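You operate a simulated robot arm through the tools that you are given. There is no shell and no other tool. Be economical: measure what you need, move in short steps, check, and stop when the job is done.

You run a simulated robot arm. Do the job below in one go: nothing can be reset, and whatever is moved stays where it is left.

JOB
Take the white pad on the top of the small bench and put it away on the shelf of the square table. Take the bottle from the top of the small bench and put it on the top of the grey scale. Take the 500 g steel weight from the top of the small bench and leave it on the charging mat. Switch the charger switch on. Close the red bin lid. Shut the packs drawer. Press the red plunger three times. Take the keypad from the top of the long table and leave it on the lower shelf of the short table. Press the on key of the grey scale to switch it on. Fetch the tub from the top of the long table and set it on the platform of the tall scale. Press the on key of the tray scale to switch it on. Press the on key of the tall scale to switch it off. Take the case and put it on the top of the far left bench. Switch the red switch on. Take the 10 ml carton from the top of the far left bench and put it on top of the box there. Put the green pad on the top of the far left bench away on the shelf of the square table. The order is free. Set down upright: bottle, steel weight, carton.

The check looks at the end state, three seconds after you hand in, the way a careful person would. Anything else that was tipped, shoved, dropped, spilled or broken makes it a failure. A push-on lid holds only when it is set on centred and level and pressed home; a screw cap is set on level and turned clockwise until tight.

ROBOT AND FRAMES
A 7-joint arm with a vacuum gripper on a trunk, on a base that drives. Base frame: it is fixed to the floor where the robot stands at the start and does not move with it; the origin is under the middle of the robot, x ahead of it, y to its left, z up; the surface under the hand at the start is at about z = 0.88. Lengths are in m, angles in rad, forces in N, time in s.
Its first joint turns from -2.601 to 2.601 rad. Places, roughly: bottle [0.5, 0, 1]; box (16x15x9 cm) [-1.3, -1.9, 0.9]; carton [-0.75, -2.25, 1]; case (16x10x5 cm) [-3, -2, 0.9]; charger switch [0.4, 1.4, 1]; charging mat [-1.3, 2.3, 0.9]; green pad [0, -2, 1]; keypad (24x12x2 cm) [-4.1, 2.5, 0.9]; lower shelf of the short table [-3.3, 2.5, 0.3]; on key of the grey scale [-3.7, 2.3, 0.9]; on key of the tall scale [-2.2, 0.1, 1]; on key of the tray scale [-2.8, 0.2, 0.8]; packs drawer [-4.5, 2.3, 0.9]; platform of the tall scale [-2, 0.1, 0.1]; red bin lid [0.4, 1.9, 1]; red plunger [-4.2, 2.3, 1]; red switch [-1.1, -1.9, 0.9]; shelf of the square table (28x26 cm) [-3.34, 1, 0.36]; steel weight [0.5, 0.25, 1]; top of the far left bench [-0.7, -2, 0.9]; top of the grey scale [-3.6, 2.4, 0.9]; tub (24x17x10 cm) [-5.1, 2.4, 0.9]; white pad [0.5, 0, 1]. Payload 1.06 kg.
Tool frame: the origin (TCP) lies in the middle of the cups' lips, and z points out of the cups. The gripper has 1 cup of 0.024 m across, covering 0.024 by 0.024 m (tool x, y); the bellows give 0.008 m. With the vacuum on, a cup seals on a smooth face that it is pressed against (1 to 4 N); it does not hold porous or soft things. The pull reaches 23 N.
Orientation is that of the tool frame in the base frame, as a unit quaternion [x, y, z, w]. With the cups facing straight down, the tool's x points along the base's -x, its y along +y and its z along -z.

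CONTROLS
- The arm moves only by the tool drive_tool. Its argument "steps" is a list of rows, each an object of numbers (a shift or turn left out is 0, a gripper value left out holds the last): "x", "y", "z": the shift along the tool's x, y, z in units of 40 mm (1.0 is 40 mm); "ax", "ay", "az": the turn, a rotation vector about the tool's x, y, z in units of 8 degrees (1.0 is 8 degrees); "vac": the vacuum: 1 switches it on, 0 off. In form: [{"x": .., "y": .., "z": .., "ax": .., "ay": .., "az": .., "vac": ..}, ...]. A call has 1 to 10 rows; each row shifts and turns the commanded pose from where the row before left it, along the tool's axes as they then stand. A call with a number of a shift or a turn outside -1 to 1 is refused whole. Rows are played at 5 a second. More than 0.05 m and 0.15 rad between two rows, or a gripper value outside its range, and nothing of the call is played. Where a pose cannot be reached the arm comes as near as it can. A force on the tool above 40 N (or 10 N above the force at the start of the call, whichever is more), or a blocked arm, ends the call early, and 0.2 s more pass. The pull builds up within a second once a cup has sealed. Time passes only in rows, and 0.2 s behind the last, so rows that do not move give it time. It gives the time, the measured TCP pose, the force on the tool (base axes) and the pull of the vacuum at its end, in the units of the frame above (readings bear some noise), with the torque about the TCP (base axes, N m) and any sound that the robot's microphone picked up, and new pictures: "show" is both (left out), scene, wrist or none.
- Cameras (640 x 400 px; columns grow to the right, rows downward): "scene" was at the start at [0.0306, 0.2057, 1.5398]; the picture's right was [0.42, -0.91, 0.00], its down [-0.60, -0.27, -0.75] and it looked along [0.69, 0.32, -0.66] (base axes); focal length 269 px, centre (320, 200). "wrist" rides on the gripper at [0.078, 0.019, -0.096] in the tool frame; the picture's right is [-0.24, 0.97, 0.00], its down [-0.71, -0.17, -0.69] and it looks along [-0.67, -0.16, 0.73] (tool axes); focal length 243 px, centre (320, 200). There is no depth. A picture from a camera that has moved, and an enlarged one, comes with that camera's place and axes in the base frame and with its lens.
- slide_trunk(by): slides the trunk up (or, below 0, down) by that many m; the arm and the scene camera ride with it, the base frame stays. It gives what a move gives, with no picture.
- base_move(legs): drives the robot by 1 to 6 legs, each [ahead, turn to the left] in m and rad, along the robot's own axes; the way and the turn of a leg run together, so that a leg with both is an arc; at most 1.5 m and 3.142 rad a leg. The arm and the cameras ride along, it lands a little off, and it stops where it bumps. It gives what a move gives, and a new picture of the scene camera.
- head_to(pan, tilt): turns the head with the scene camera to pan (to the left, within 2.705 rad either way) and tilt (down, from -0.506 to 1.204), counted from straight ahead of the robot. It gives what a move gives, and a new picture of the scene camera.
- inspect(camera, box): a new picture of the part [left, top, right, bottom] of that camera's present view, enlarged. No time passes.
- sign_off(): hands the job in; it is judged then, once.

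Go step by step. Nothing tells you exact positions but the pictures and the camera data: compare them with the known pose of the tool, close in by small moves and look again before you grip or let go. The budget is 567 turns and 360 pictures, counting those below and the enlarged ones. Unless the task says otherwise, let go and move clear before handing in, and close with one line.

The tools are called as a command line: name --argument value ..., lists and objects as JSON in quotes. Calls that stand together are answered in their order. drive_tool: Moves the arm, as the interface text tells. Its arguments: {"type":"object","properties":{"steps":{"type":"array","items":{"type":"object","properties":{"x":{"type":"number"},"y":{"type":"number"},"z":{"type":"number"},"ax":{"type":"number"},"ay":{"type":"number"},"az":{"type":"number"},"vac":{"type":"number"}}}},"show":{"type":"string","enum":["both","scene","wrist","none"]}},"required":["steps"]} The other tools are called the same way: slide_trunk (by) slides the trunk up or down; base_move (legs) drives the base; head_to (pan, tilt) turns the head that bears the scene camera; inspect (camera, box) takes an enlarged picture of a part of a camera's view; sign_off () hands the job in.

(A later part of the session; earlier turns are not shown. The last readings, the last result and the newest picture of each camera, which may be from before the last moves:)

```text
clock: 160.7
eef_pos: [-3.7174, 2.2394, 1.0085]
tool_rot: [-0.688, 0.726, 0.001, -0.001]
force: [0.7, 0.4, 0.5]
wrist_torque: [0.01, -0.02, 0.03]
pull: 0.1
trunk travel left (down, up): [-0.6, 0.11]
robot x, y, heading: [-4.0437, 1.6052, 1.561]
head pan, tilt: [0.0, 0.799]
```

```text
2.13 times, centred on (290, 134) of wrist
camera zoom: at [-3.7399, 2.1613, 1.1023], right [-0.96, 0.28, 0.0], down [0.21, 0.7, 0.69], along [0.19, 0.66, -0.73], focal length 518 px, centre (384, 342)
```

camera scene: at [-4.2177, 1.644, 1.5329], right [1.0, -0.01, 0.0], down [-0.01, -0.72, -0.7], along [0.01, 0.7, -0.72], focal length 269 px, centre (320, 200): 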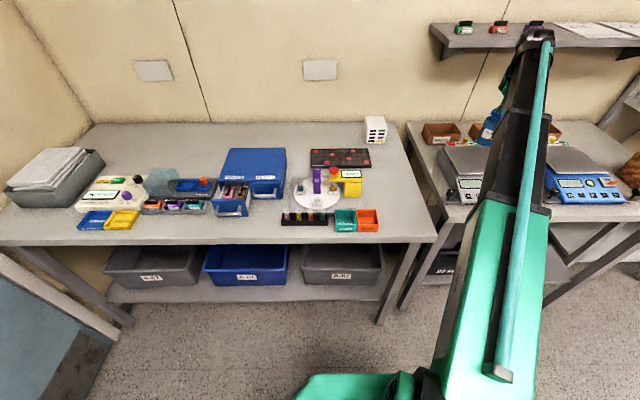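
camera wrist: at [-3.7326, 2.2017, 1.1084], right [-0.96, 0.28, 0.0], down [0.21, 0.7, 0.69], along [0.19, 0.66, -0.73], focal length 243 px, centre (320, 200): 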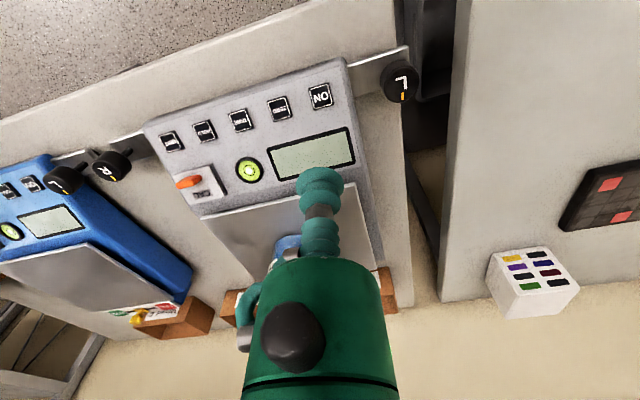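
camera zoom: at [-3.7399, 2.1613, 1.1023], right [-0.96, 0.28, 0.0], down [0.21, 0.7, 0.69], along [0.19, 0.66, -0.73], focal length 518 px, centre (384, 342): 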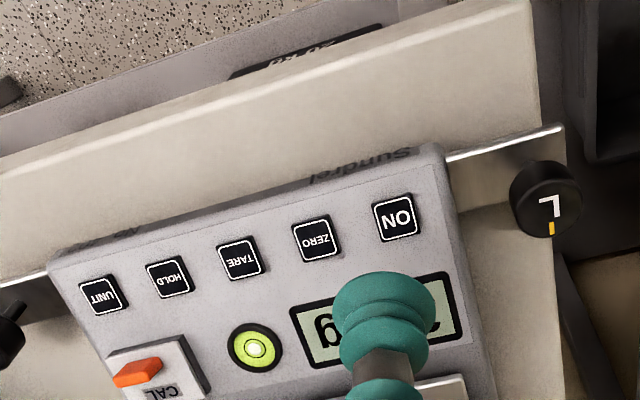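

The scale is on and reads 255 g. Now the long table: I look at plunger, drawer, keypad and tub.

drive_tool --steps '[{"z": -1}, {"z": -1}, {"z": -1}, {"z": -1}, {"y": 1}, {"y": 1}, {"y": 1}, {"y": 1}, {"y": 1}, {"y": 1}]' --show "none"

inspect --camera "scene" --box '[60, 120, 420, 250]'

inspect --camera "scene" --box '[200, 130, 400, 250]'

```text
clock: 162.9
eef_pos: [-3.9569, 2.2499, 1.1674]
tool_rot: [-0.689, 0.724, 0.001, 0.0]
force: [-0.9, 0.6, -0.2]
wrist_torque: [0.0, -0.03, 0.01]
pull: 0.1
trunk travel left (down, up): [-0.6, 0.11]
robot x, y, heading: [-4.0466, 1.6071, 1.563]
head pan, tilt: [0.0, 0.799]
```

```text
1.78 times, centred on (240, 185) of scene
camera zoom: at [-4.2183, 1.6435, 1.5328], right [1.0, -0.01, 0.0], down [-0.01, -0.72, -0.7], along [0.01, 0.7, -0.72], focal length 478 px, centre (462, 227)
```

zoom: 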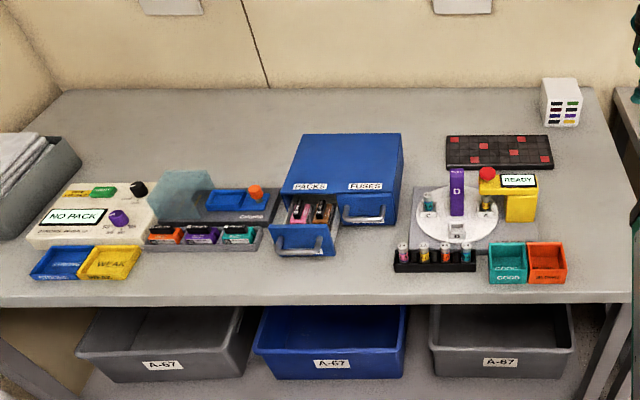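

```text
3.20 times, centred on (300, 190) of scene
camera zoom: at [-4.2183, 1.6435, 1.5328], right [1.0, -0.01, 0.0], down [-0.01, -0.72, -0.7], along [0.01, 0.7, -0.72], focal length 860 px, centre (384, 232)
```

zoom: 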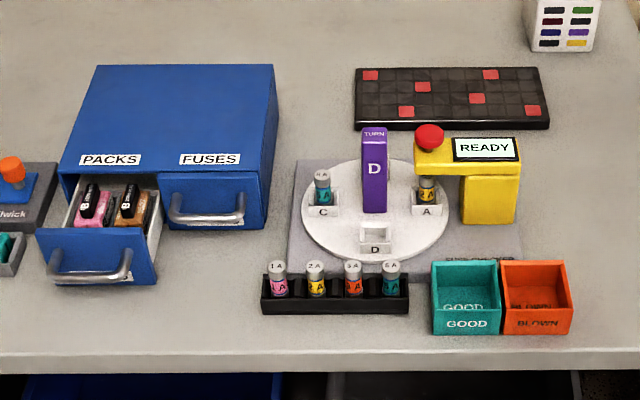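

drive_tool --steps '[{"y": 1}, {"y": 1}, {"y": 1}, {"y": 1}, {"y": 1}, {"y": 0.2, "x": -0.6}, {"z": 1}]' --show "wrist"

inspect --camera "wrist" --box '[200, 20, 460, 190]'

```text
clock: 164.5
eef_pos: [-4.1636, 2.2864, 1.1283]
tool_rot: [-0.689, 0.724, 0.002, 0.0]
force: [-0.3, -0.7, 0.3]
wrist_torque: [-0.02, -0.01, 0.03]
pull: 0.2
trunk travel left (down, up): [-0.6, 0.11]
robot x, y, heading: [-4.0498, 1.606, 1.557]
head pan, tilt: [0.0, 0.799]
camera wrist: at [-4.1859, 2.2087, 1.2227], right [-0.96, 0.28, 0.0], down [0.21, 0.7, 0.68], along [0.19, 0.66, -0.73], focal length 243 px, centre (320, 200)
```

wrist: 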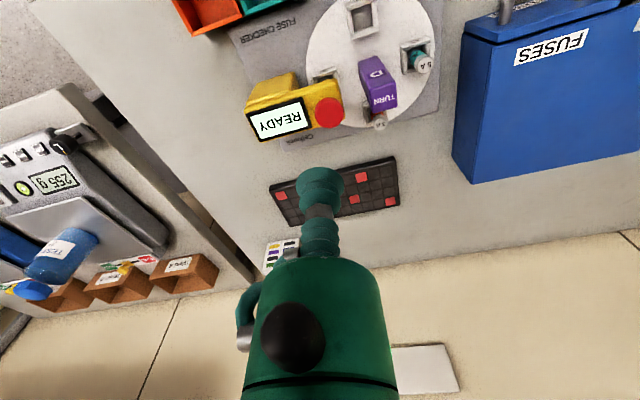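

```text
2.35 times, centred on (330, 105) of wrist
camera zoom: at [-4.1859, 2.2087, 1.2227], right [-0.96, 0.28, 0.0], down [0.21, 0.7, 0.68], along [0.19, 0.66, -0.73], focal length 571 px, centre (296, 424)
```

zoom: 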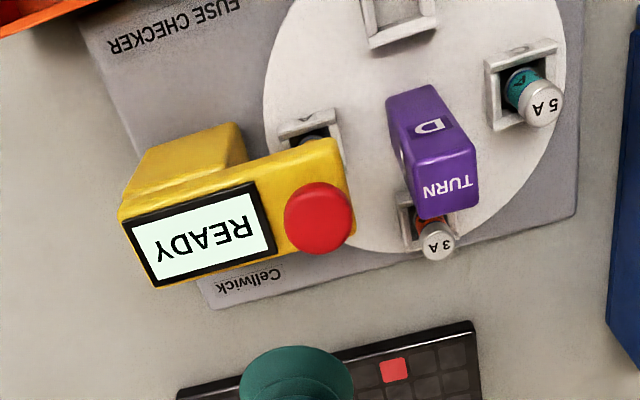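

drive_tool --steps '[{"x": -0.72, "y": 0.07}, {"z": 1}, {"z": 1}, {"z": 1}, {"z": 0.4}]' --show "none"

inspect --camera "wrist" --box '[220, 90, 420, 215]'

```text
clock: 165.7
eef_pos: [-4.1637, 2.3158, 0.9935]
tool_rot: [-0.689, 0.725, 0.0, 0.0]
force: [-0.6, 1.2, -0.2]
wrist_torque: [-0.02, 0.06, 0.01]
pull: 0.0
trunk travel left (down, up): [-0.6, 0.11]
robot x, y, heading: [-4.0435, 1.6107, 1.56]
head pan, tilt: [0.0, 0.799]
```

```text
3.20 times, centred on (320, 152) of wrist
camera zoom: at [-4.1869, 2.2385, 1.0868], right [-0.96, 0.28, 0.0], down [0.21, 0.7, 0.69], along [0.19, 0.66, -0.73], focal length 776 px, centre (320, 352)
```

zoom: 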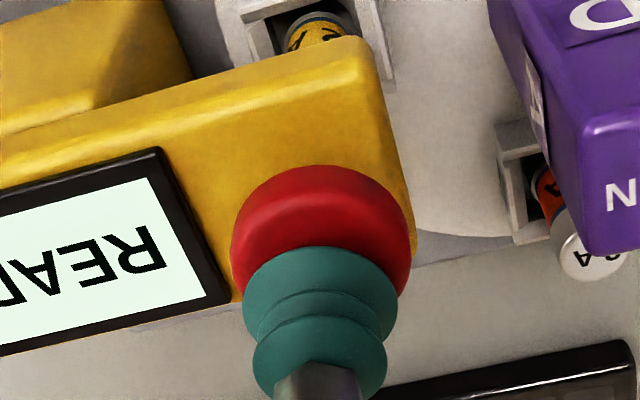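

drive_tool --steps '[{"z": 0.25}, {"z": 0.15}, {"z": 0.15}, {"z": 0.1}]' --show "none"

inspect --camera "scene" --box '[260, 150, 380, 240]'

```text
clock: 166.7
eef_pos: [-4.1652, 2.3154, 0.9695]
tool_rot: [-0.689, 0.725, 0.003, 0.002]
force: [-2.1, 7.5, 38.4]
wrist_torque: [-0.21, -0.06, -0.03]
pull: 0.1
trunk travel left (down, up): [-0.6, 0.11]
robot x, y, heading: [-4.0518, 1.6078, 1.562]
head pan, tilt: [0.0, 0.799]
heard: click
```

```text
4.44 times, centred on (320, 195) of scene
camera zoom: at [-4.2175, 1.641, 1.5338], right [1.0, -0.01, 0.0], down [-0.01, -0.72, -0.7], along [0.01, 0.7, -0.72], focal length 1195 px, centre (320, 222)
```

zoom: 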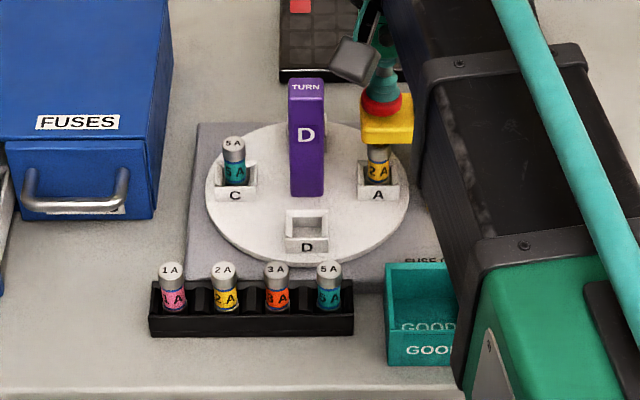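

drive_tool --steps '[{"z": -0.65}, {}, {"z": 0.25}, {"z": 0.15}, {"z": 0.15}, {"z": 0.07}]' --show "none"

```text
clock: 168.1
eef_pos: [-4.1629, 2.3147, 0.9695]
tool_rot: [-0.689, 0.725, 0.002, 0.001]
force: [0.1, 4.3, 28.5]
wrist_torque: [-0.1, 0.0, 0.0]
pull: 0.1
trunk travel left (down, up): [-0.6, 0.11]
robot x, y, heading: [-4.0476, 1.6073, 1.557]
head pan, tilt: [0.0, 0.799]
heard: click
```

drive_tool --steps '[{"z": -0.65}, {}]' --show "none"

inspect --camera "wrist" --box '[180, 60, 440, 215]'

drive_tool --steps '[{"z": 0.25}, {"z": 0.15}, {"z": 0.15}, {"z": 0.07}]' --show "none"

drive_tool --steps '[{"z": -1}, {"z": -1}, {"z": -1}]' --show "wrist"

```text
clock: 168.7
eef_pos: [-4.1639, 2.3153, 0.994]
tool_rot: [-0.689, 0.725, 0.001, 0.0]
force: [0.4, -0.5, 0.4]
wrist_torque: [0.02, 0.04, 0.01]
pull: 0.1
trunk travel left (down, up): [-0.6, 0.11]
robot x, y, heading: [-4.0476, 1.6069, 1.564]
head pan, tilt: [0.0, 0.799]
```

```text
2.46 times, centred on (310, 138) of wrist
camera zoom: at [-4.1863, 2.238, 1.0873], right [-0.96, 0.28, 0.0], down [0.21, 0.7, 0.68], along [0.19, 0.66, -0.73], focal length 597 px, centre (345, 354)
```

zoom: 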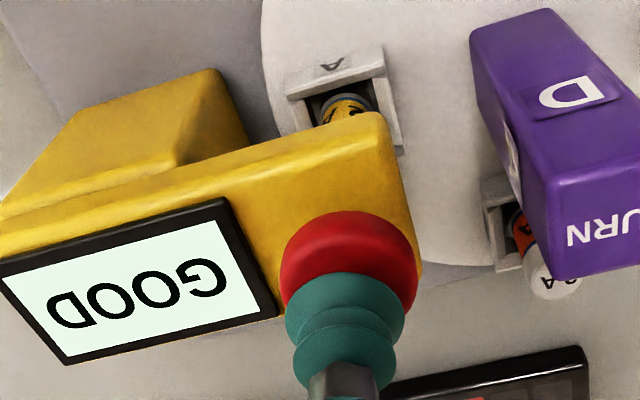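

```text
clock: 169.7
eef_pos: [-4.1644, 2.3149, 0.9708]
tool_rot: [-0.689, 0.725, 0.002, 0.001]
force: [0.9, 3.3, 18.6]
wrist_torque: [-0.12, -0.03, 0.05]
pull: 0.0
trunk travel left (down, up): [-0.6, 0.11]
robot x, y, heading: [-4.0491, 1.606, 1.558]
head pan, tilt: [0.0, 0.799]
heard: click
```

```text
clock: 170.5
eef_pos: [-4.1631, 2.3156, 1.0881]
tool_rot: [-0.689, 0.725, 0.001, -0.001]
force: [-0.1, -0.5, 0.4]
wrist_torque: [0.01, 0.02, 0.0]
pull: 0.0
trunk travel left (down, up): [-0.6, 0.11]
robot x, y, heading: [-4.0436, 1.6051, 1.563]
head pan, tilt: [0.0, 0.799]
camera wrist: at [-4.1855, 2.2378, 1.182], right [-0.96, 0.28, 0.0], down [0.21, 0.7, 0.68], along [0.19, 0.66, -0.73], focal length 243 px, centre (320, 200)
```

wrist: 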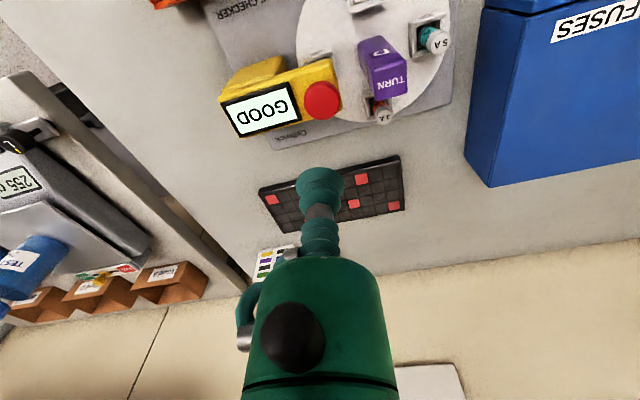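

Three clicks heard. Next the packs drawer, near (-4.48, 2.2).

drive_tool --steps '[{"x": 1}, {"x": 1}, {"x": 1}, {"x": 1}, {"x": 1}, {"x": 0.8}, {"y": 1}, {"y": 1}, {"y": 1}, {"y": 1}]' --show "none"

drive_tool --steps '[{"y": 1}, {"y": 1}, {"y": 1}, {"y": 0.9}]'

```text
clock: 172.7
eef_pos: [-4.3388, 2.0969, 1.0905]
tool_rot: [-0.688, 0.725, 0.0, 0.0]
force: [0.4, -0.6, -0.4]
wrist_torque: [-0.01, -0.02, -0.01]
pull: 0.0
out of reach, approached as far as the arm can: row 6
trunk travel left (down, up): [-0.6, 0.11]
robot x, y, heading: [-4.0459, 1.6061, 1.559]
head pan, tilt: [0.0, 0.799]
```

```text
clock: 173.7
eef_pos: [-4.4938, 2.1065, 1.092]
tool_rot: [-0.689, 0.725, 0.0, -0.001]
force: [0.0, -0.3, 0.0]
wrist_torque: [0.02, 0.02, 0.02]
pull: 0.1
trunk travel left (down, up): [-0.6, 0.11]
robot x, y, heading: [-4.0472, 1.6082, 1.563]
head pan, tilt: [0.0, 0.799]
camera scene: at [-4.2185, 1.6436, 1.5328], right [1.0, -0.01, 0.0], down [-0.01, -0.72, -0.7], along [0.01, 0.7, -0.72], focal length 269 px, centre (320, 200)
camera wrist: at [-4.5175, 2.0287, 1.1857], right [-0.96, 0.28, 0.0], down [0.21, 0.7, 0.69], along [0.19, 0.66, -0.73], focal length 243 px, centre (320, 200)
```

scene: 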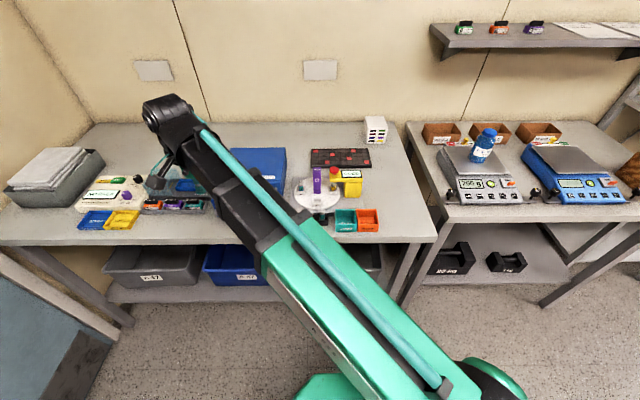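
wrist: 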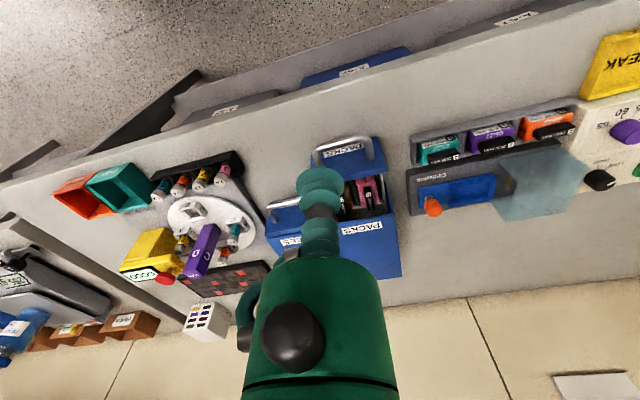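

inspect --camera "wrist" --box '[240, 110, 430, 230]'

```text
3.33 times, centred on (335, 170) of wrist
camera zoom: at [-4.5175, 2.0287, 1.1857], right [-0.96, 0.28, 0.0], down [0.21, 0.7, 0.69], along [0.19, 0.66, -0.73], focal length 809 px, centre (270, 300)
```

zoom: 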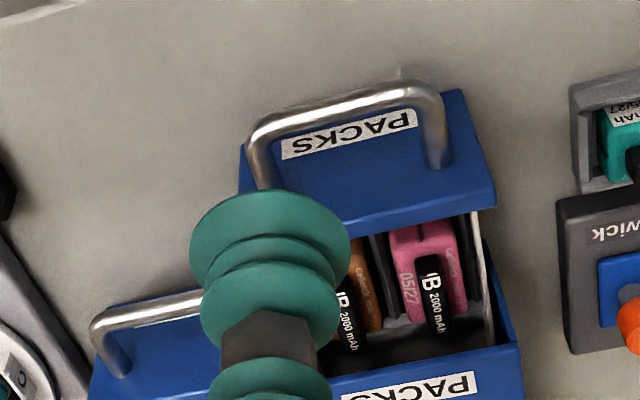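

drive_tool --steps '[{"y": 0.2}, {"z": 1}, {"z": 1}, {"z": 1}, {"z": 0.93}, {"x": -1}, {"x": -0.7}]' --show "wrist"

```text
clock: 175.3
eef_pos: [-4.4986, 2.1764, 0.9356]
tool_rot: [-0.689, 0.725, 0.001, -0.001]
force: [0.8, 0.7, 0.6]
wrist_torque: [0.01, -0.01, 0.02]
pull: 0.1
trunk travel left (down, up): [-0.6, 0.11]
robot x, y, heading: [-4.0499, 1.6091, 1.563]
head pan, tilt: [0.0, 0.799]
camera wrist: at [-4.5213, 2.0981, 1.0291], right [-0.96, 0.28, 0.0], down [0.21, 0.7, 0.68], along [0.19, 0.66, -0.73], focal length 243 px, centre (320, 200)
```

wrist: 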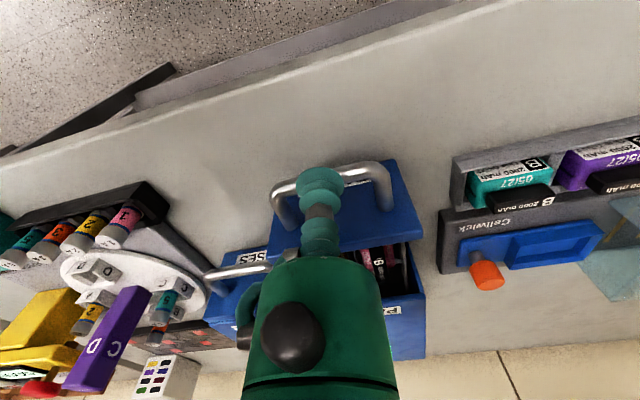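

drive_tool --steps '[{"x": -0.5}, {"x": -0.5}, {"x": -0.5}]' --show "wrist"

```text
clock: 176.1
eef_pos: [-4.4954, 2.2346, 0.9348]
tool_rot: [-0.689, 0.725, 0.001, -0.001]
force: [0.0, 0.4, -0.3]
wrist_torque: [0.01, 0.0, 0.0]
pull: 0.0
trunk travel left (down, up): [-0.6, 0.11]
robot x, y, heading: [-4.0498, 1.6051, 1.561]
head pan, tilt: [0.0, 0.799]
camera wrist: at [-4.518, 2.157, 1.0286], right [-0.96, 0.28, 0.0], down [0.21, 0.7, 0.69], along [0.19, 0.66, -0.73], focal length 243 px, centre (320, 200)
```

wrist: 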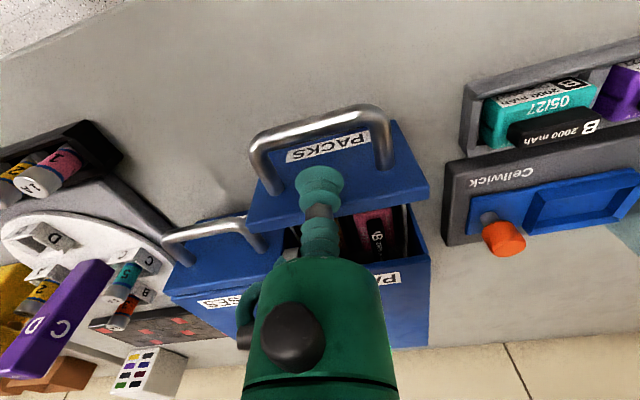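

drive_tool --steps '[{"x": -0.5}, {"x": -0.3}]' --show "wrist"

inspect --camera "scene" --box '[180, 120, 320, 230]'

```text
clock: 176.7
eef_pos: [-4.4937, 2.2668, 0.9339]
tool_rot: [-0.689, 0.725, 0.001, 0.0]
force: [0.6, -0.3, 0.0]
wrist_torque: [-0.03, -0.01, 0.05]
pull: 0.0
trunk travel left (down, up): [-0.6, 0.11]
robot x, y, heading: [-4.048, 1.6065, 1.558]
head pan, tilt: [0.0, 0.799]
camera wrist: at [-4.5162, 2.1891, 1.0284], right [-0.96, 0.28, 0.0], down [0.21, 0.7, 0.69], along [0.19, 0.66, -0.73], focal length 243 px, centre (320, 200)
```

wrist: 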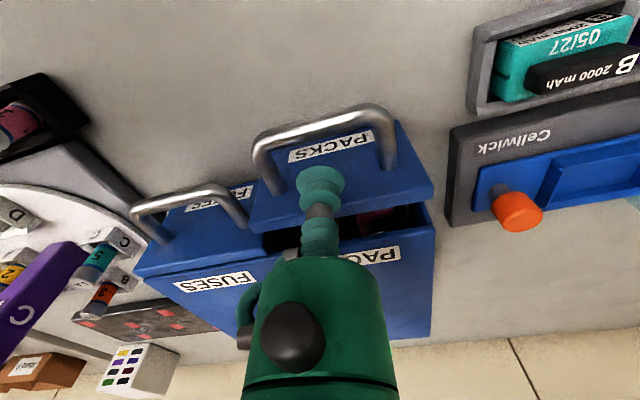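

```text
3.64 times, centred on (250, 175) of scene
camera zoom: at [-4.2181, 1.6437, 1.5329], right [1.0, -0.01, 0.0], down [-0.01, -0.72, -0.7], along [0.01, 0.7, -0.72], focal length 978 px, centre (574, 291)
```

zoom: 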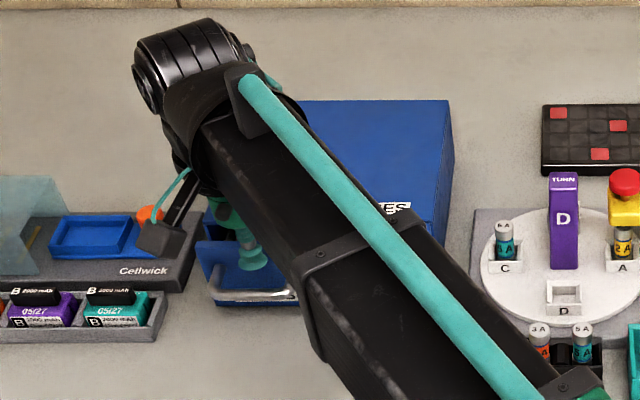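

drive_tool --steps '[{"x": -0.4}, {"x": -0.3}, {"x": -0.2}, {"x": -0.2}]' --show "wrist"

```text
clock: 177.6
eef_pos: [-4.4909, 2.2908, 0.9345]
tool_rot: [-0.692, 0.722, -0.007, -0.005]
force: [1.9, -14.5, 1.3]
wrist_torque: [0.0, 0.04, -0.04]
pull: 0.1
trunk travel left (down, up): [-0.6, 0.11]
robot x, y, heading: [-4.0466, 1.6058, 1.564]
head pan, tilt: [0.0, 0.799]
stopped in row 4: the force on the tool passed its limit at 47 N (the readings are from after the stop); the commanded pose is now the measured one
camera wrist: at [-4.5139, 2.2157, 1.0299], right [-0.96, 0.28, -0.01], down [0.2, 0.71, 0.67], along [0.19, 0.65, -0.74], focal length 243 px, centre (320, 200)
```

wrist: 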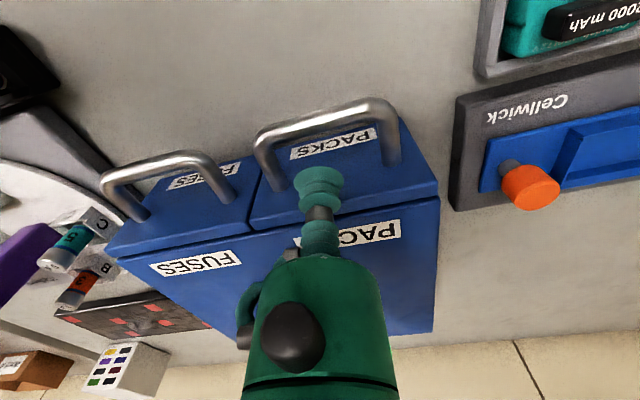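

The drawer is shut. I back off and go to the keypad.

drive_tool --steps '[{"x": 1, "ay": -0.12, "ax": -0.02}, {"x": 1}, {"x": 0.8}, {"z": -1}, {"z": -1}, {"z": -1}, {"z": -1}, {"z": -1}]' --show "none"

drive_tool --steps '[{"y": -1}, {"y": -1}, {"y": -1}, {"y": -1}, {"y": -1}, {"y": -1}, {"y": -1}, {"y": -1}, {"y": -1}, {"y": -0.2}]' --show "none"

drive_tool --steps '[{"x": -1}, {"x": -1}, {"x": -1}, {"x": -1}, {"x": -1}, {"x": -1}, {"x": -1}]' --show "wrist"

```text
clock: 179.4
eef_pos: [-4.4961, 2.1815, 1.1357]
tool_rot: [-0.691, 0.723, 0.002, 0.001]
force: [-0.4, -0.1, 1.4]
wrist_torque: [-0.02, 0.0, -0.01]
pull: 0.1
trunk travel left (down, up): [-0.6, 0.11]
robot x, y, heading: [-4.0482, 1.6066, 1.563]
head pan, tilt: [0.0, 0.799]
```

```text
clock: 181.6
eef_pos: [-4.1288, 2.165, 1.1336]
tool_rot: [-0.691, 0.723, 0.001, 0.0]
force: [-0.2, -0.6, -0.1]
wrist_torque: [0.01, 0.03, 0.01]
pull: 0.1
trunk travel left (down, up): [-0.6, 0.11]
robot x, y, heading: [-4.0495, 1.6093, 1.563]
head pan, tilt: [0.0, 0.799]
```

```text
clock: 183.2
eef_pos: [-4.1164, 2.4462, 1.1333]
tool_rot: [-0.691, 0.723, 0.002, 0.001]
force: [0.5, 0.1, 0.0]
wrist_torque: [0.01, -0.06, 0.05]
pull: 0.1
trunk travel left (down, up): [-0.6, 0.11]
robot x, y, heading: [-4.0476, 1.6087, 1.565]
head pan, tilt: [0.0, 0.799]
camera wrist: at [-4.1385, 2.3681, 1.2275], right [-0.96, 0.28, 0.0], down [0.2, 0.7, 0.69], along [0.19, 0.66, -0.73], focal length 243 px, centre (320, 200)
```

wrist: 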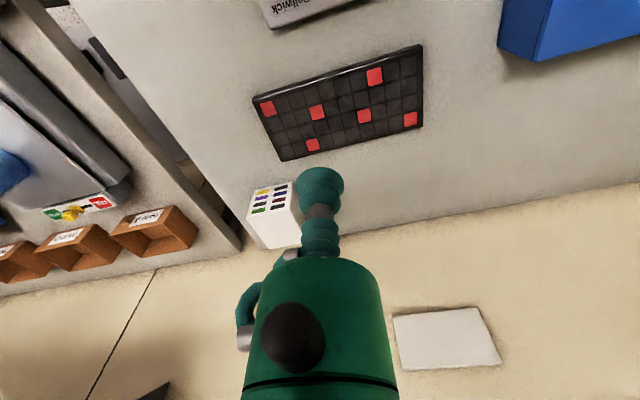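

inspect --camera "wrist" --box '[230, 30, 440, 170]'

```text
2.86 times, centred on (335, 100) of wrist
camera zoom: at [-4.1385, 2.3681, 1.2275], right [-0.96, 0.28, 0.0], down [0.2, 0.7, 0.69], along [0.19, 0.66, -0.73], focal length 693 px, centre (277, 486)
```

zoom: 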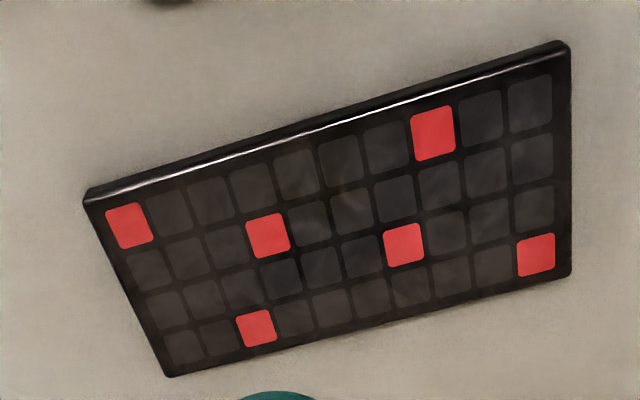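

drive_tool --steps '[{"x": -1}, {"x": -0.45, "y": 0.55}, {"z": 1}, {"z": 1}, {"z": 1}, {"z": 1}, {"z": 1}, {"vac": 1}]' --show "wrist"

```text
clock: 185.0
eef_pos: [-4.1361, 2.5053, 0.9337]
tool_rot: [-0.691, 0.722, 0.002, 0.0]
force: [0.0, -0.1, 0.8]
wrist_torque: [-0.04, 0.03, 0.05]
pull: 0.1
trunk travel left (down, up): [-0.6, 0.11]
robot x, y, heading: [-4.0484, 1.6087, 1.569]
head pan, tilt: [0.0, 0.799]
camera wrist: at [-4.1588, 2.427, 1.0273], right [-0.96, 0.28, 0.0], down [0.2, 0.7, 0.69], along [0.19, 0.66, -0.73], focal length 243 px, centre (320, 200)
```

wrist: 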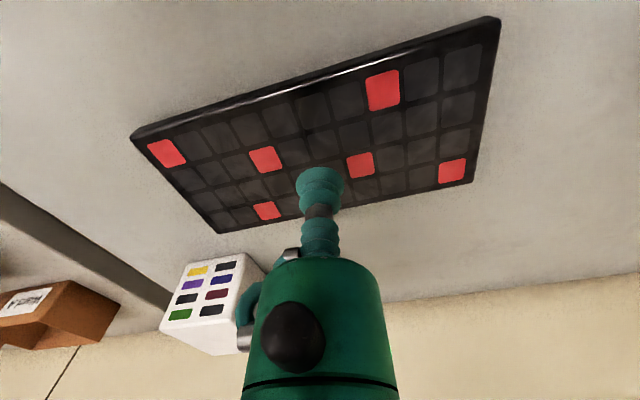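

drive_tool --steps '[{"z": 0.5}, {"z": 0.25}, {"z": 0.1}, {"z": 0.1}, {}]' --show "none"

```text
clock: 186.2
eef_pos: [-4.1361, 2.505, 0.8961]
tool_rot: [-0.691, 0.723, 0.002, 0.0]
force: [0.1, -0.2, -0.1]
wrist_torque: [-0.02, -0.03, -0.02]
pull: 0.0
trunk travel left (down, up): [-0.6, 0.11]
robot x, y, heading: [-4.045, 1.607, 1.566]
head pan, tilt: [0.0, 0.799]
```

drive_tool --steps '[{"z": 0.15}, {"z": 0.1}, {"z": 0.1}, {}, {}]' --show "none"

```text
clock: 187.4
eef_pos: [-4.1356, 2.5053, 0.8836]
tool_rot: [-0.691, 0.723, 0.002, 0.001]
force: [-0.6, -0.7, 0.1]
wrist_torque: [0.0, 0.01, 0.01]
pull: 0.1
trunk travel left (down, up): [-0.6, 0.11]
robot x, y, heading: [-4.0437, 1.6097, 1.562]
head pan, tilt: [0.0, 0.799]
```

drive_tool --steps '[{"z": 0.12}, {"z": 0.12}, {"z": 0.1}, {}, {}]' --show "wrist"

```text
clock: 188.6
eef_pos: [-4.1369, 2.5056, 0.8711]
tool_rot: [-0.691, 0.723, 0.003, 0.001]
force: [-2.0, 6.5, 18.0]
wrist_torque: [-0.13, -0.05, 0.0]
pull: 22.7
trunk travel left (down, up): [-0.6, 0.11]
robot x, y, heading: [-4.0496, 1.6009, 1.565]
head pan, tilt: [0.0, 0.799]
camera wrist: at [-4.1581, 2.4266, 0.9641], right [-0.96, 0.28, 0.0], down [0.2, 0.7, 0.69], along [0.19, 0.66, -0.73], focal length 243 px, centre (320, 200)
```

wrist: 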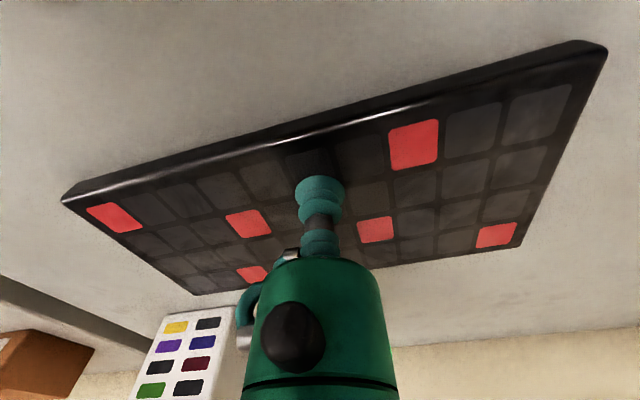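

Sealed on the keypad. Lift gently, then pull back.

drive_tool --steps '[{"z": -0.3}, {"z": -0.7}, {"z": -1}, {"z": -1}, {"z": -1}, {"z": -1}, {"z": -1}, {"x": 1}, {"x": 1}, {"x": 1}]' --show "wrist"

```text
clock: 190.8
eef_pos: [-4.1404, 2.3826, 1.11]
tool_rot: [-0.691, 0.723, 0.002, 0.001]
force: [0.7, -0.1, -1.6]
wrist_torque: [-0.06, -0.01, 0.0]
pull: 23.2
trunk travel left (down, up): [-0.6, 0.11]
robot x, y, heading: [-4.0441, 1.6047, 1.564]
head pan, tilt: [0.0, 0.799]
camera wrist: at [-4.1641, 2.3056, 1.2035], right [-0.96, 0.28, 0.0], down [0.2, 0.7, 0.69], along [0.19, 0.66, -0.73], focal length 243 px, centre (320, 200)
```

wrist: 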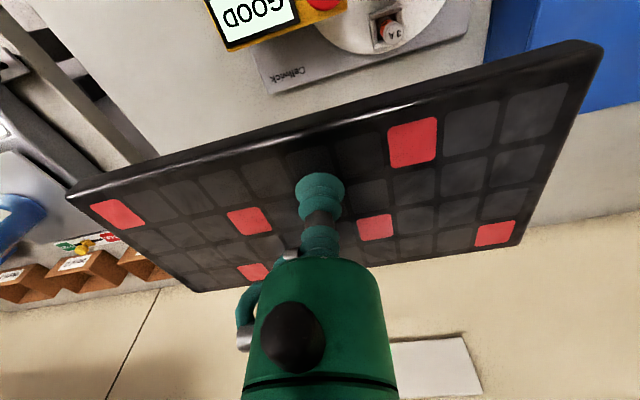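

head_to --pan -0.6 --tilt 0.9

```text
clock: 191.8
eef_pos: [-4.142, 2.3848, 1.1098]
tool_rot: [-0.691, 0.723, 0.002, 0.0]
force: [-0.8, 0.0, -1.6]
wrist_torque: [-0.04, 0.03, 0.0]
pull: 22.7
trunk travel left (down, up): [-0.6, 0.11]
robot x, y, heading: [-4.0468, 1.6058, 1.562]
head pan, tilt: [-0.6, 0.901]
camera scene: at [-4.1756, 1.624, 1.525], right [0.82, -0.57, 0.0], down [-0.45, -0.64, -0.62], along [0.35, 0.51, -0.78], focal length 269 px, centre (320, 200)
```

scene: 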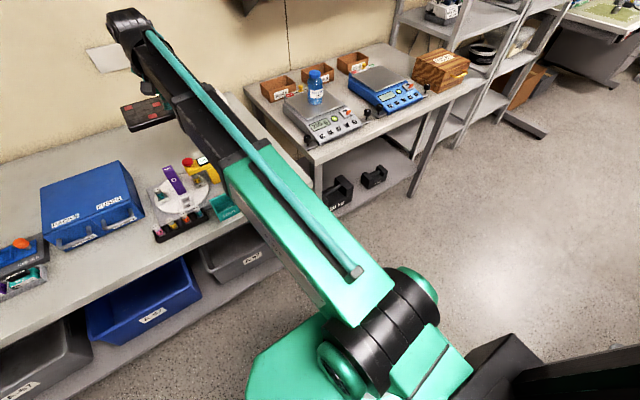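

The right end of the short table's lower shelf is free. I retract the arm, turn left and reverse into place in front of it.

drive_tool --steps '[{"x": 0.8, "z": -0.5}, {"z": -1}, {"x": 0.8}]' --show "none"

base_move --legs '[[-0.06, 0], [0, 1.65]]'

base_move --legs '[[-1.0, 0]]'

```text
clock: 192.6
eef_pos: [-4.1456, 2.3201, 1.1695]
tool_rot: [-0.691, 0.723, 0.001, 0.001]
force: [-0.4, 0.6, -1.7]
wrist_torque: [-0.05, 0.05, 0.0]
pull: 22.8
trunk travel left (down, up): [-0.6, 0.11]
robot x, y, heading: [-4.049, 1.6029, 1.562]
head pan, tilt: [-0.6, 0.901]
```

```text
clock: 197.5
eef_pos: [-4.7538, 1.3983, 1.1699]
tool_rot: [1.0, 0.013, -0.002, 0.001]
force: [-0.6, 0.1, -2.1]
wrist_torque: [0.01, -0.02, -0.02]
pull: 22.6
trunk travel left (down, up): [-0.6, 0.11]
robot x, y, heading: [-4.048, 1.5475, -3.083]
head pan, tilt: [-0.6, 0.901]
camera scene: at [-4.0579, 1.4169, 1.525], right [0.51, 0.86, 0.0], down [0.67, -0.4, -0.62], along [-0.53, 0.32, -0.78], focal length 269 px, centre (320, 200)
```

scene: 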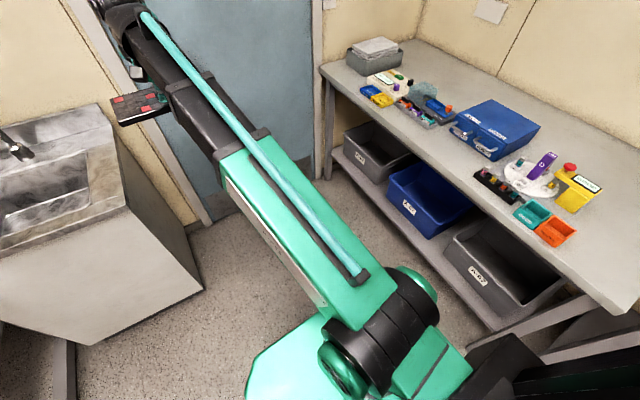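

```text
clock: 202.8
eef_pos: [-3.7499, 1.4631, 1.1702]
tool_rot: [1.0, 0.009, -0.002, 0.0]
force: [0.1, -0.2, -2.5]
wrist_torque: [-0.02, 0.0, 0.0]
pull: 22.7
trunk travel left (down, up): [-0.6, 0.11]
robot x, y, heading: [-3.0446, 1.6071, -3.078]
head pan, tilt: [-0.6, 0.901]
camera scene: at [-3.0535, 1.4784, 1.525], right [0.52, 0.86, 0.0], down [0.67, -0.4, -0.62], along [-0.53, 0.32, -0.78], focal length 269 px, centre (320, 200)
```

scene: 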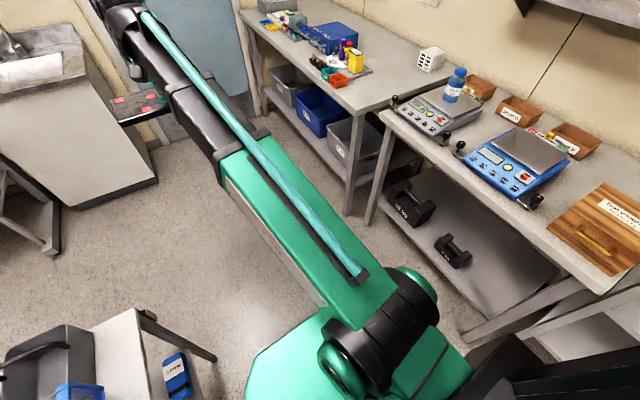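

base_move --legs '[[0, -1.635]]'

head_to --pan -0.1 --tilt 1.0

```text
clock: 207.1
eef_pos: [-3.1408, 2.322, 1.1692]
tool_rot: [-0.69, 0.723, 0.002, 0.001]
force: [-0.3, -0.8, -2.7]
wrist_torque: [-0.04, 0.03, -0.01]
pull: 23.4
trunk travel left (down, up): [-0.6, 0.11]
robot x, y, heading: [-3.0467, 1.6113, 1.564]
head pan, tilt: [-0.6, 0.901]
camera scene: at [-3.1709, 1.6249, 1.525], right [0.82, -0.57, 0.0], down [-0.45, -0.64, -0.62], along [0.35, 0.51, -0.78], focal length 269 px, centre (320, 200)
```

scene: 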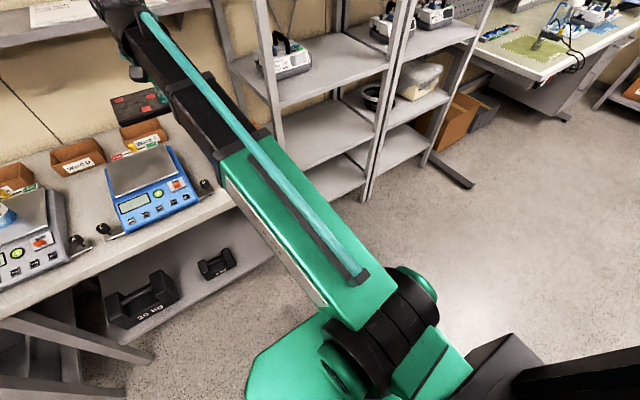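

```text
clock: 208.1
eef_pos: [-3.1423, 2.3209, 1.1701]
tool_rot: [-0.691, 0.723, 0.002, 0.001]
force: [0.5, 0.3, -1.6]
wrist_torque: [-0.02, 0.01, 0.02]
pull: 22.9
trunk travel left (down, up): [-0.6, 0.11]
robot x, y, heading: [-3.0412, 1.6066, 1.565]
head pan, tilt: [-0.099, 1.0]
camera scene: at [-3.2067, 1.6322, 1.5178], right [0.99, -0.11, 0.0], down [-0.09, -0.84, -0.54], along [0.06, 0.54, -0.84], focal length 269 px, centre (320, 200)
```

scene: 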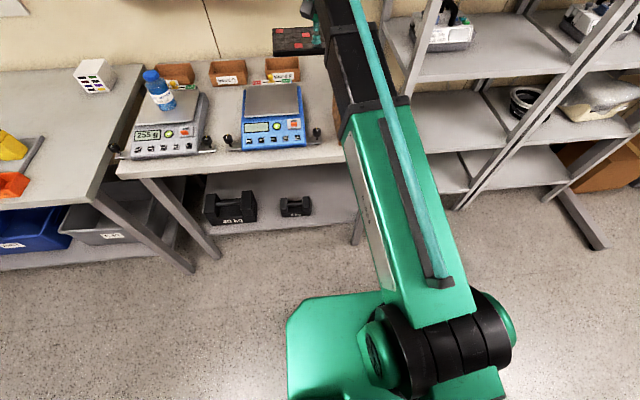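

I back off, lower the trunk, and rotate the keypad so its long side runs into the shelf.

base_move --legs '[[-0.13, 0]]'

drive_tool --steps '[{"x": 1}, {"x": 1}, {"x": 1}, {"x": 0.5}]' --show "none"

```text
clock: 209.3
eef_pos: [-3.1424, 2.1885, 1.1696]
tool_rot: [-0.691, 0.723, 0.002, 0.001]
force: [-0.5, 0.1, -1.3]
wrist_torque: [-0.07, 0.03, 0.01]
pull: 23.0
trunk travel left (down, up): [-0.6, 0.11]
robot x, y, heading: [-3.0437, 1.4758, 1.567]
head pan, tilt: [-0.099, 1.0]
camera scene: at [-3.2076, 1.4988, 1.5178], right [0.99, -0.11, 0.0], down [-0.09, -0.84, -0.54], along [0.06, 0.54, -0.84], focal length 269 px, centre (320, 200)
```

scene: 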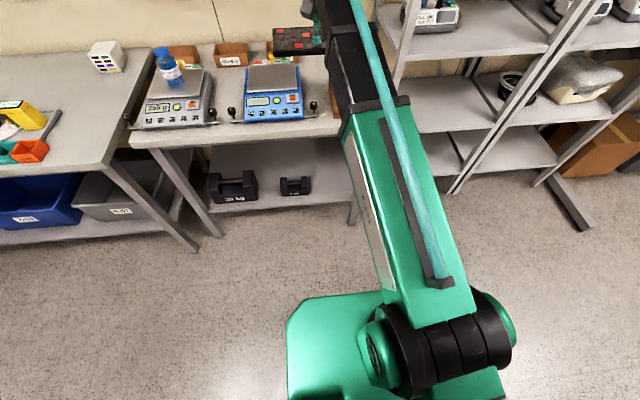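

```text
clock: 210.4
eef_pos: [-3.1477, 2.052, 1.1693]
tool_rot: [-0.692, 0.721, 0.006, 0.005]
force: [-1.0, 4.3, -9.4]
wrist_torque: [0.09, -0.19, -0.15]
pull: 23.2
trunk travel left (down, up): [-0.6, 0.11]
robot x, y, heading: [-3.0437, 1.4742, 1.565]
head pan, tilt: [-0.099, 1.0]
stopped in row 4: the force on the tool passed its limit at 46 N (the readings are from after the stop); the commanded pose is now the measured one
```

drive_tool --steps '[{"x": -0.5}, {"x": -0.5}]' --show "none"

base_move --legs '[[0.12, 0], [0, 1.6]]'

slide_trunk --by -0.3

```text
clock: 211.0
eef_pos: [-3.1455, 2.0935, 1.1688]
tool_rot: [-0.692, 0.722, 0.005, 0.004]
force: [0.9, -0.2, -2.0]
wrist_torque: [-0.03, 0.02, 0.0]
pull: 23.5
trunk travel left (down, up): [-0.6, 0.11]
robot x, y, heading: [-3.0399, 1.4717, 1.566]
head pan, tilt: [-0.099, 1.0]
```

```text
clock: 216.1
eef_pos: [-3.656, 1.4692, 1.1686]
tool_rot: [1.0, -0.001, -0.007, 0.001]
force: [0.3, -0.3, -3.1]
wrist_torque: [-0.04, -0.07, 0.03]
pull: 23.0
trunk travel left (down, up): [-0.6, 0.11]
robot x, y, heading: [-3.0434, 1.5943, -3.112]
head pan, tilt: [-0.099, 1.0]
camera scene: at [-3.063, 1.4308, 1.5177], right [0.07, 1.0, 0.0], down [0.84, -0.06, -0.54], along [-0.54, 0.04, -0.84], focal length 269 px, centre (320, 200)
```

scene: 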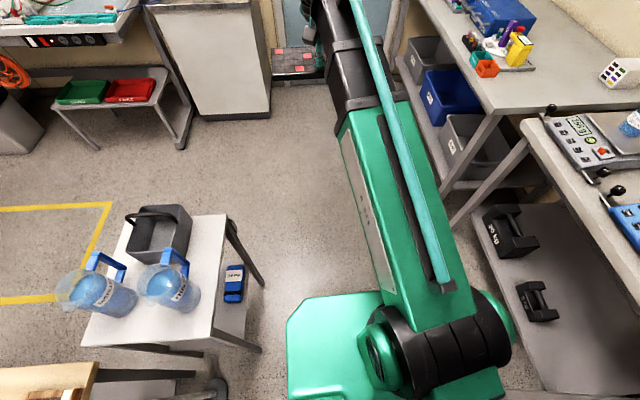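

```text
clock: 219.1
eef_pos: [-3.6562, 1.4685, 0.8692]
tool_rot: [1.0, -0.002, -0.007, 0.001]
force: [0.4, 0.4, -1.8]
wrist_torque: [0.0, -0.06, 0.0]
pull: 23.3
trunk travel left (down, up): [-0.3, 0.41]
robot x, y, heading: [-3.0428, 1.5936, -3.111]
head pan, tilt: [-0.099, 1.0]
```

slide_trunk --by -0.3

drive_tool --steps '[{"z": 1}, {"z": 1}, {"z": 0.5}, {"x": 0.5, "ax": 0.0, "ay": 0.0}]' --show "scene"

```text
clock: 222.1
eef_pos: [-3.6563, 1.4687, 0.5692]
tool_rot: [1.0, -0.002, -0.007, 0.001]
force: [-0.2, -0.6, -1.8]
wrist_torque: [0.0, -0.06, 0.01]
pull: 22.7
trunk travel left (down, up): [0.0, 0.71]
robot x, y, heading: [-3.0461, 1.5949, -3.11]
head pan, tilt: [-0.099, 1.0]
```

```text
clock: 223.1
eef_pos: [-3.6374, 1.4681, 0.4686]
tool_rot: [1.0, -0.002, -0.007, 0.002]
force: [0.6, -1.5, -1.4]
wrist_torque: [-0.07, -0.08, -0.03]
pull: 22.5
trunk travel left (down, up): [0.0, 0.71]
robot x, y, heading: [-3.0463, 1.594, -3.107]
head pan, tilt: [-0.099, 1.0]
camera scene: at [-3.0631, 1.431, 0.9178], right [0.07, 1.0, 0.0], down [0.84, -0.06, -0.54], along [-0.54, 0.04, -0.84], focal length 269 px, centre (320, 200)
```

scene: 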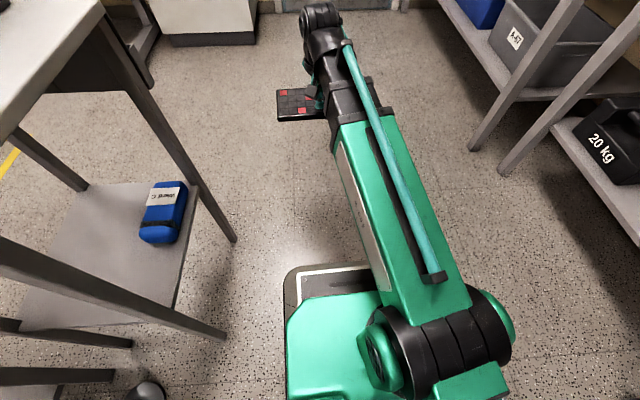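

drive_tool --steps '[{"az": 1, "ax": 0.03, "ay": 0.1}, {"az": 1}, {"az": 1}, {"az": 1}, {"az": 1}, {"az": 1}]' --show "none"

drive_tool --steps '[{"az": 1}, {"az": 1}, {"az": 1}, {"az": 1}, {"az": 1}, {"az": 0.25}]' --show "both"

```text
clock: 224.5
eef_pos: [-3.6384, 1.469, 0.4679]
tool_rot: [0.913, -0.409, 0.001, -0.001]
force: [-0.2, -0.1, -2.0]
wrist_torque: [-0.06, 0.01, -0.04]
pull: 22.5
trunk travel left (down, up): [0.0, 0.71]
robot x, y, heading: [-3.0439, 1.594, -3.111]
head pan, tilt: [-0.099, 1.0]
```

```text
clock: 225.9
eef_pos: [-3.6368, 1.4691, 0.4679]
tool_rot: [-0.705, 0.709, 0.0, 0.001]
force: [0.4, -0.3, -2.1]
wrist_torque: [-0.07, 0.01, 0.02]
pull: 22.9
trunk travel left (down, up): [0.0, 0.71]
robot x, y, heading: [-3.0454, 1.5958, -3.109]
head pan, tilt: [-0.099, 1.0]
camera scene: at [-3.063, 1.431, 0.9177], right [0.07, 1.0, 0.0], down [0.84, -0.06, -0.54], along [-0.54, 0.04, -0.84], focal length 269 px, centre (320, 200)
camera wrist: at [-3.6576, 1.3901, 0.5621], right [-0.97, 0.24, 0.0], down [0.17, 0.71, 0.69], along [0.17, 0.67, -0.73], focal length 243 px, centre (320, 200)
```

scene: 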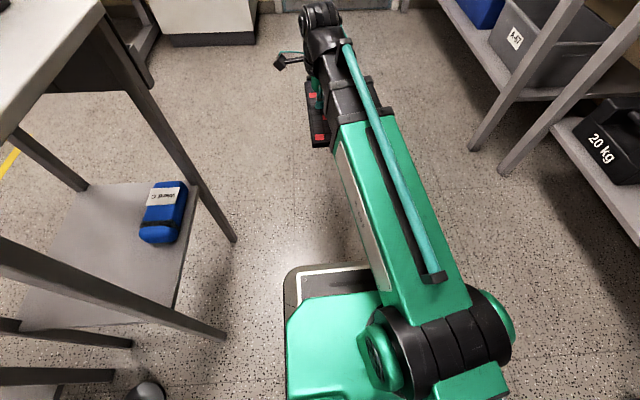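
wrist: 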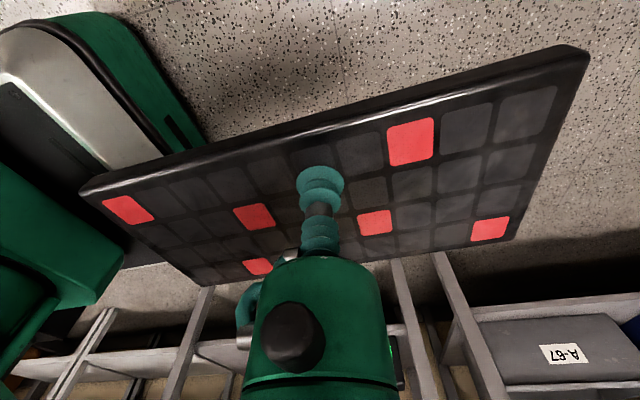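

drive_tool --steps '[{"x": -1}, {"x": -1}, {"x": -0.8}, {"z": -0.8}, {"y": -0.6}]' --show "none"

base_move --legs '[[0, -1.6]]'

```text
clock: 227.1
eef_pos: [-3.6124, 1.5819, 0.4999]
tool_rot: [-0.706, 0.708, 0.0, 0.001]
force: [0.1, 0.5, -3.2]
wrist_torque: [-0.04, 0.02, 0.04]
pull: 23.2
trunk travel left (down, up): [0.0, 0.71]
robot x, y, heading: [-3.0435, 1.5937, -3.107]
head pan, tilt: [-0.099, 1.0]
```

```text
clock: 231.4
eef_pos: [-3.0438, 2.1655, 0.5001]
tool_rot: [0.012, 1.0, 0.001, 0.001]
force: [-0.2, 0.1, -2.3]
wrist_torque: [0.05, 0.02, 0.02]
pull: 23.1
trunk travel left (down, up): [0.0, 0.71]
robot x, y, heading: [-3.0447, 1.5936, 1.58]
head pan, tilt: [-0.099, 1.0]
camera scene: at [-3.2072, 1.6174, 0.9178], right [1.0, -0.09, 0.0], down [-0.07, -0.84, -0.54], along [0.05, 0.54, -0.84], focal length 269 px, centre (320, 200)
```

scene: 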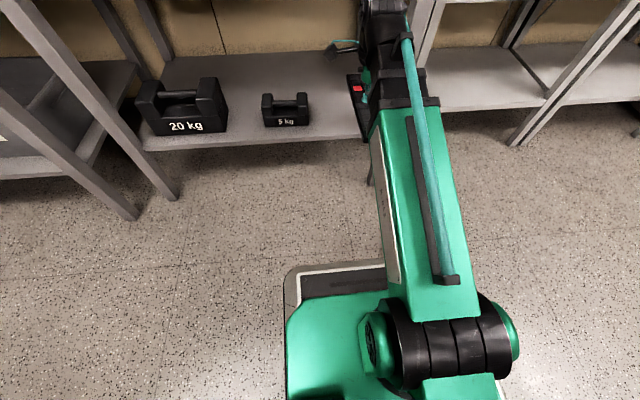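

drive_tool --steps '[{}]' --show "wrist"

```text
clock: 231.8
eef_pos: [-3.0443, 2.1642, 0.4998]
tool_rot: [0.013, 1.0, 0.0, 0.002]
force: [-1.6, 0.5, -1.3]
wrist_torque: [0.04, 0.07, 0.0]
pull: 23.5
trunk travel left (down, up): [0.0, 0.71]
robot x, y, heading: [-3.0437, 1.5923, 1.582]
head pan, tilt: [-0.099, 1.0]
camera wrist: at [-3.1221, 2.1856, 0.5938], right [0.26, 0.97, 0.0], down [0.7, -0.19, 0.69], along [0.66, -0.18, -0.73], focal length 243 px, centre (320, 200)
```

wrist: 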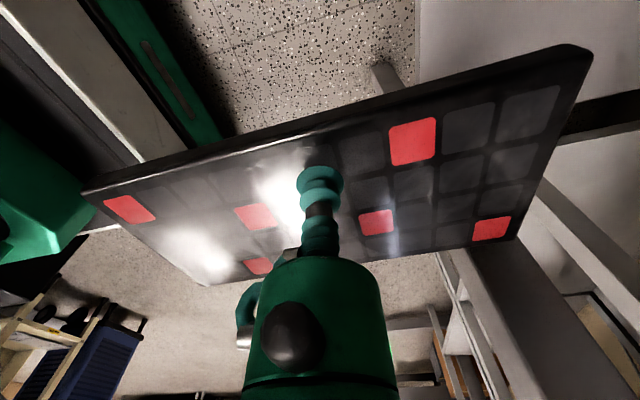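

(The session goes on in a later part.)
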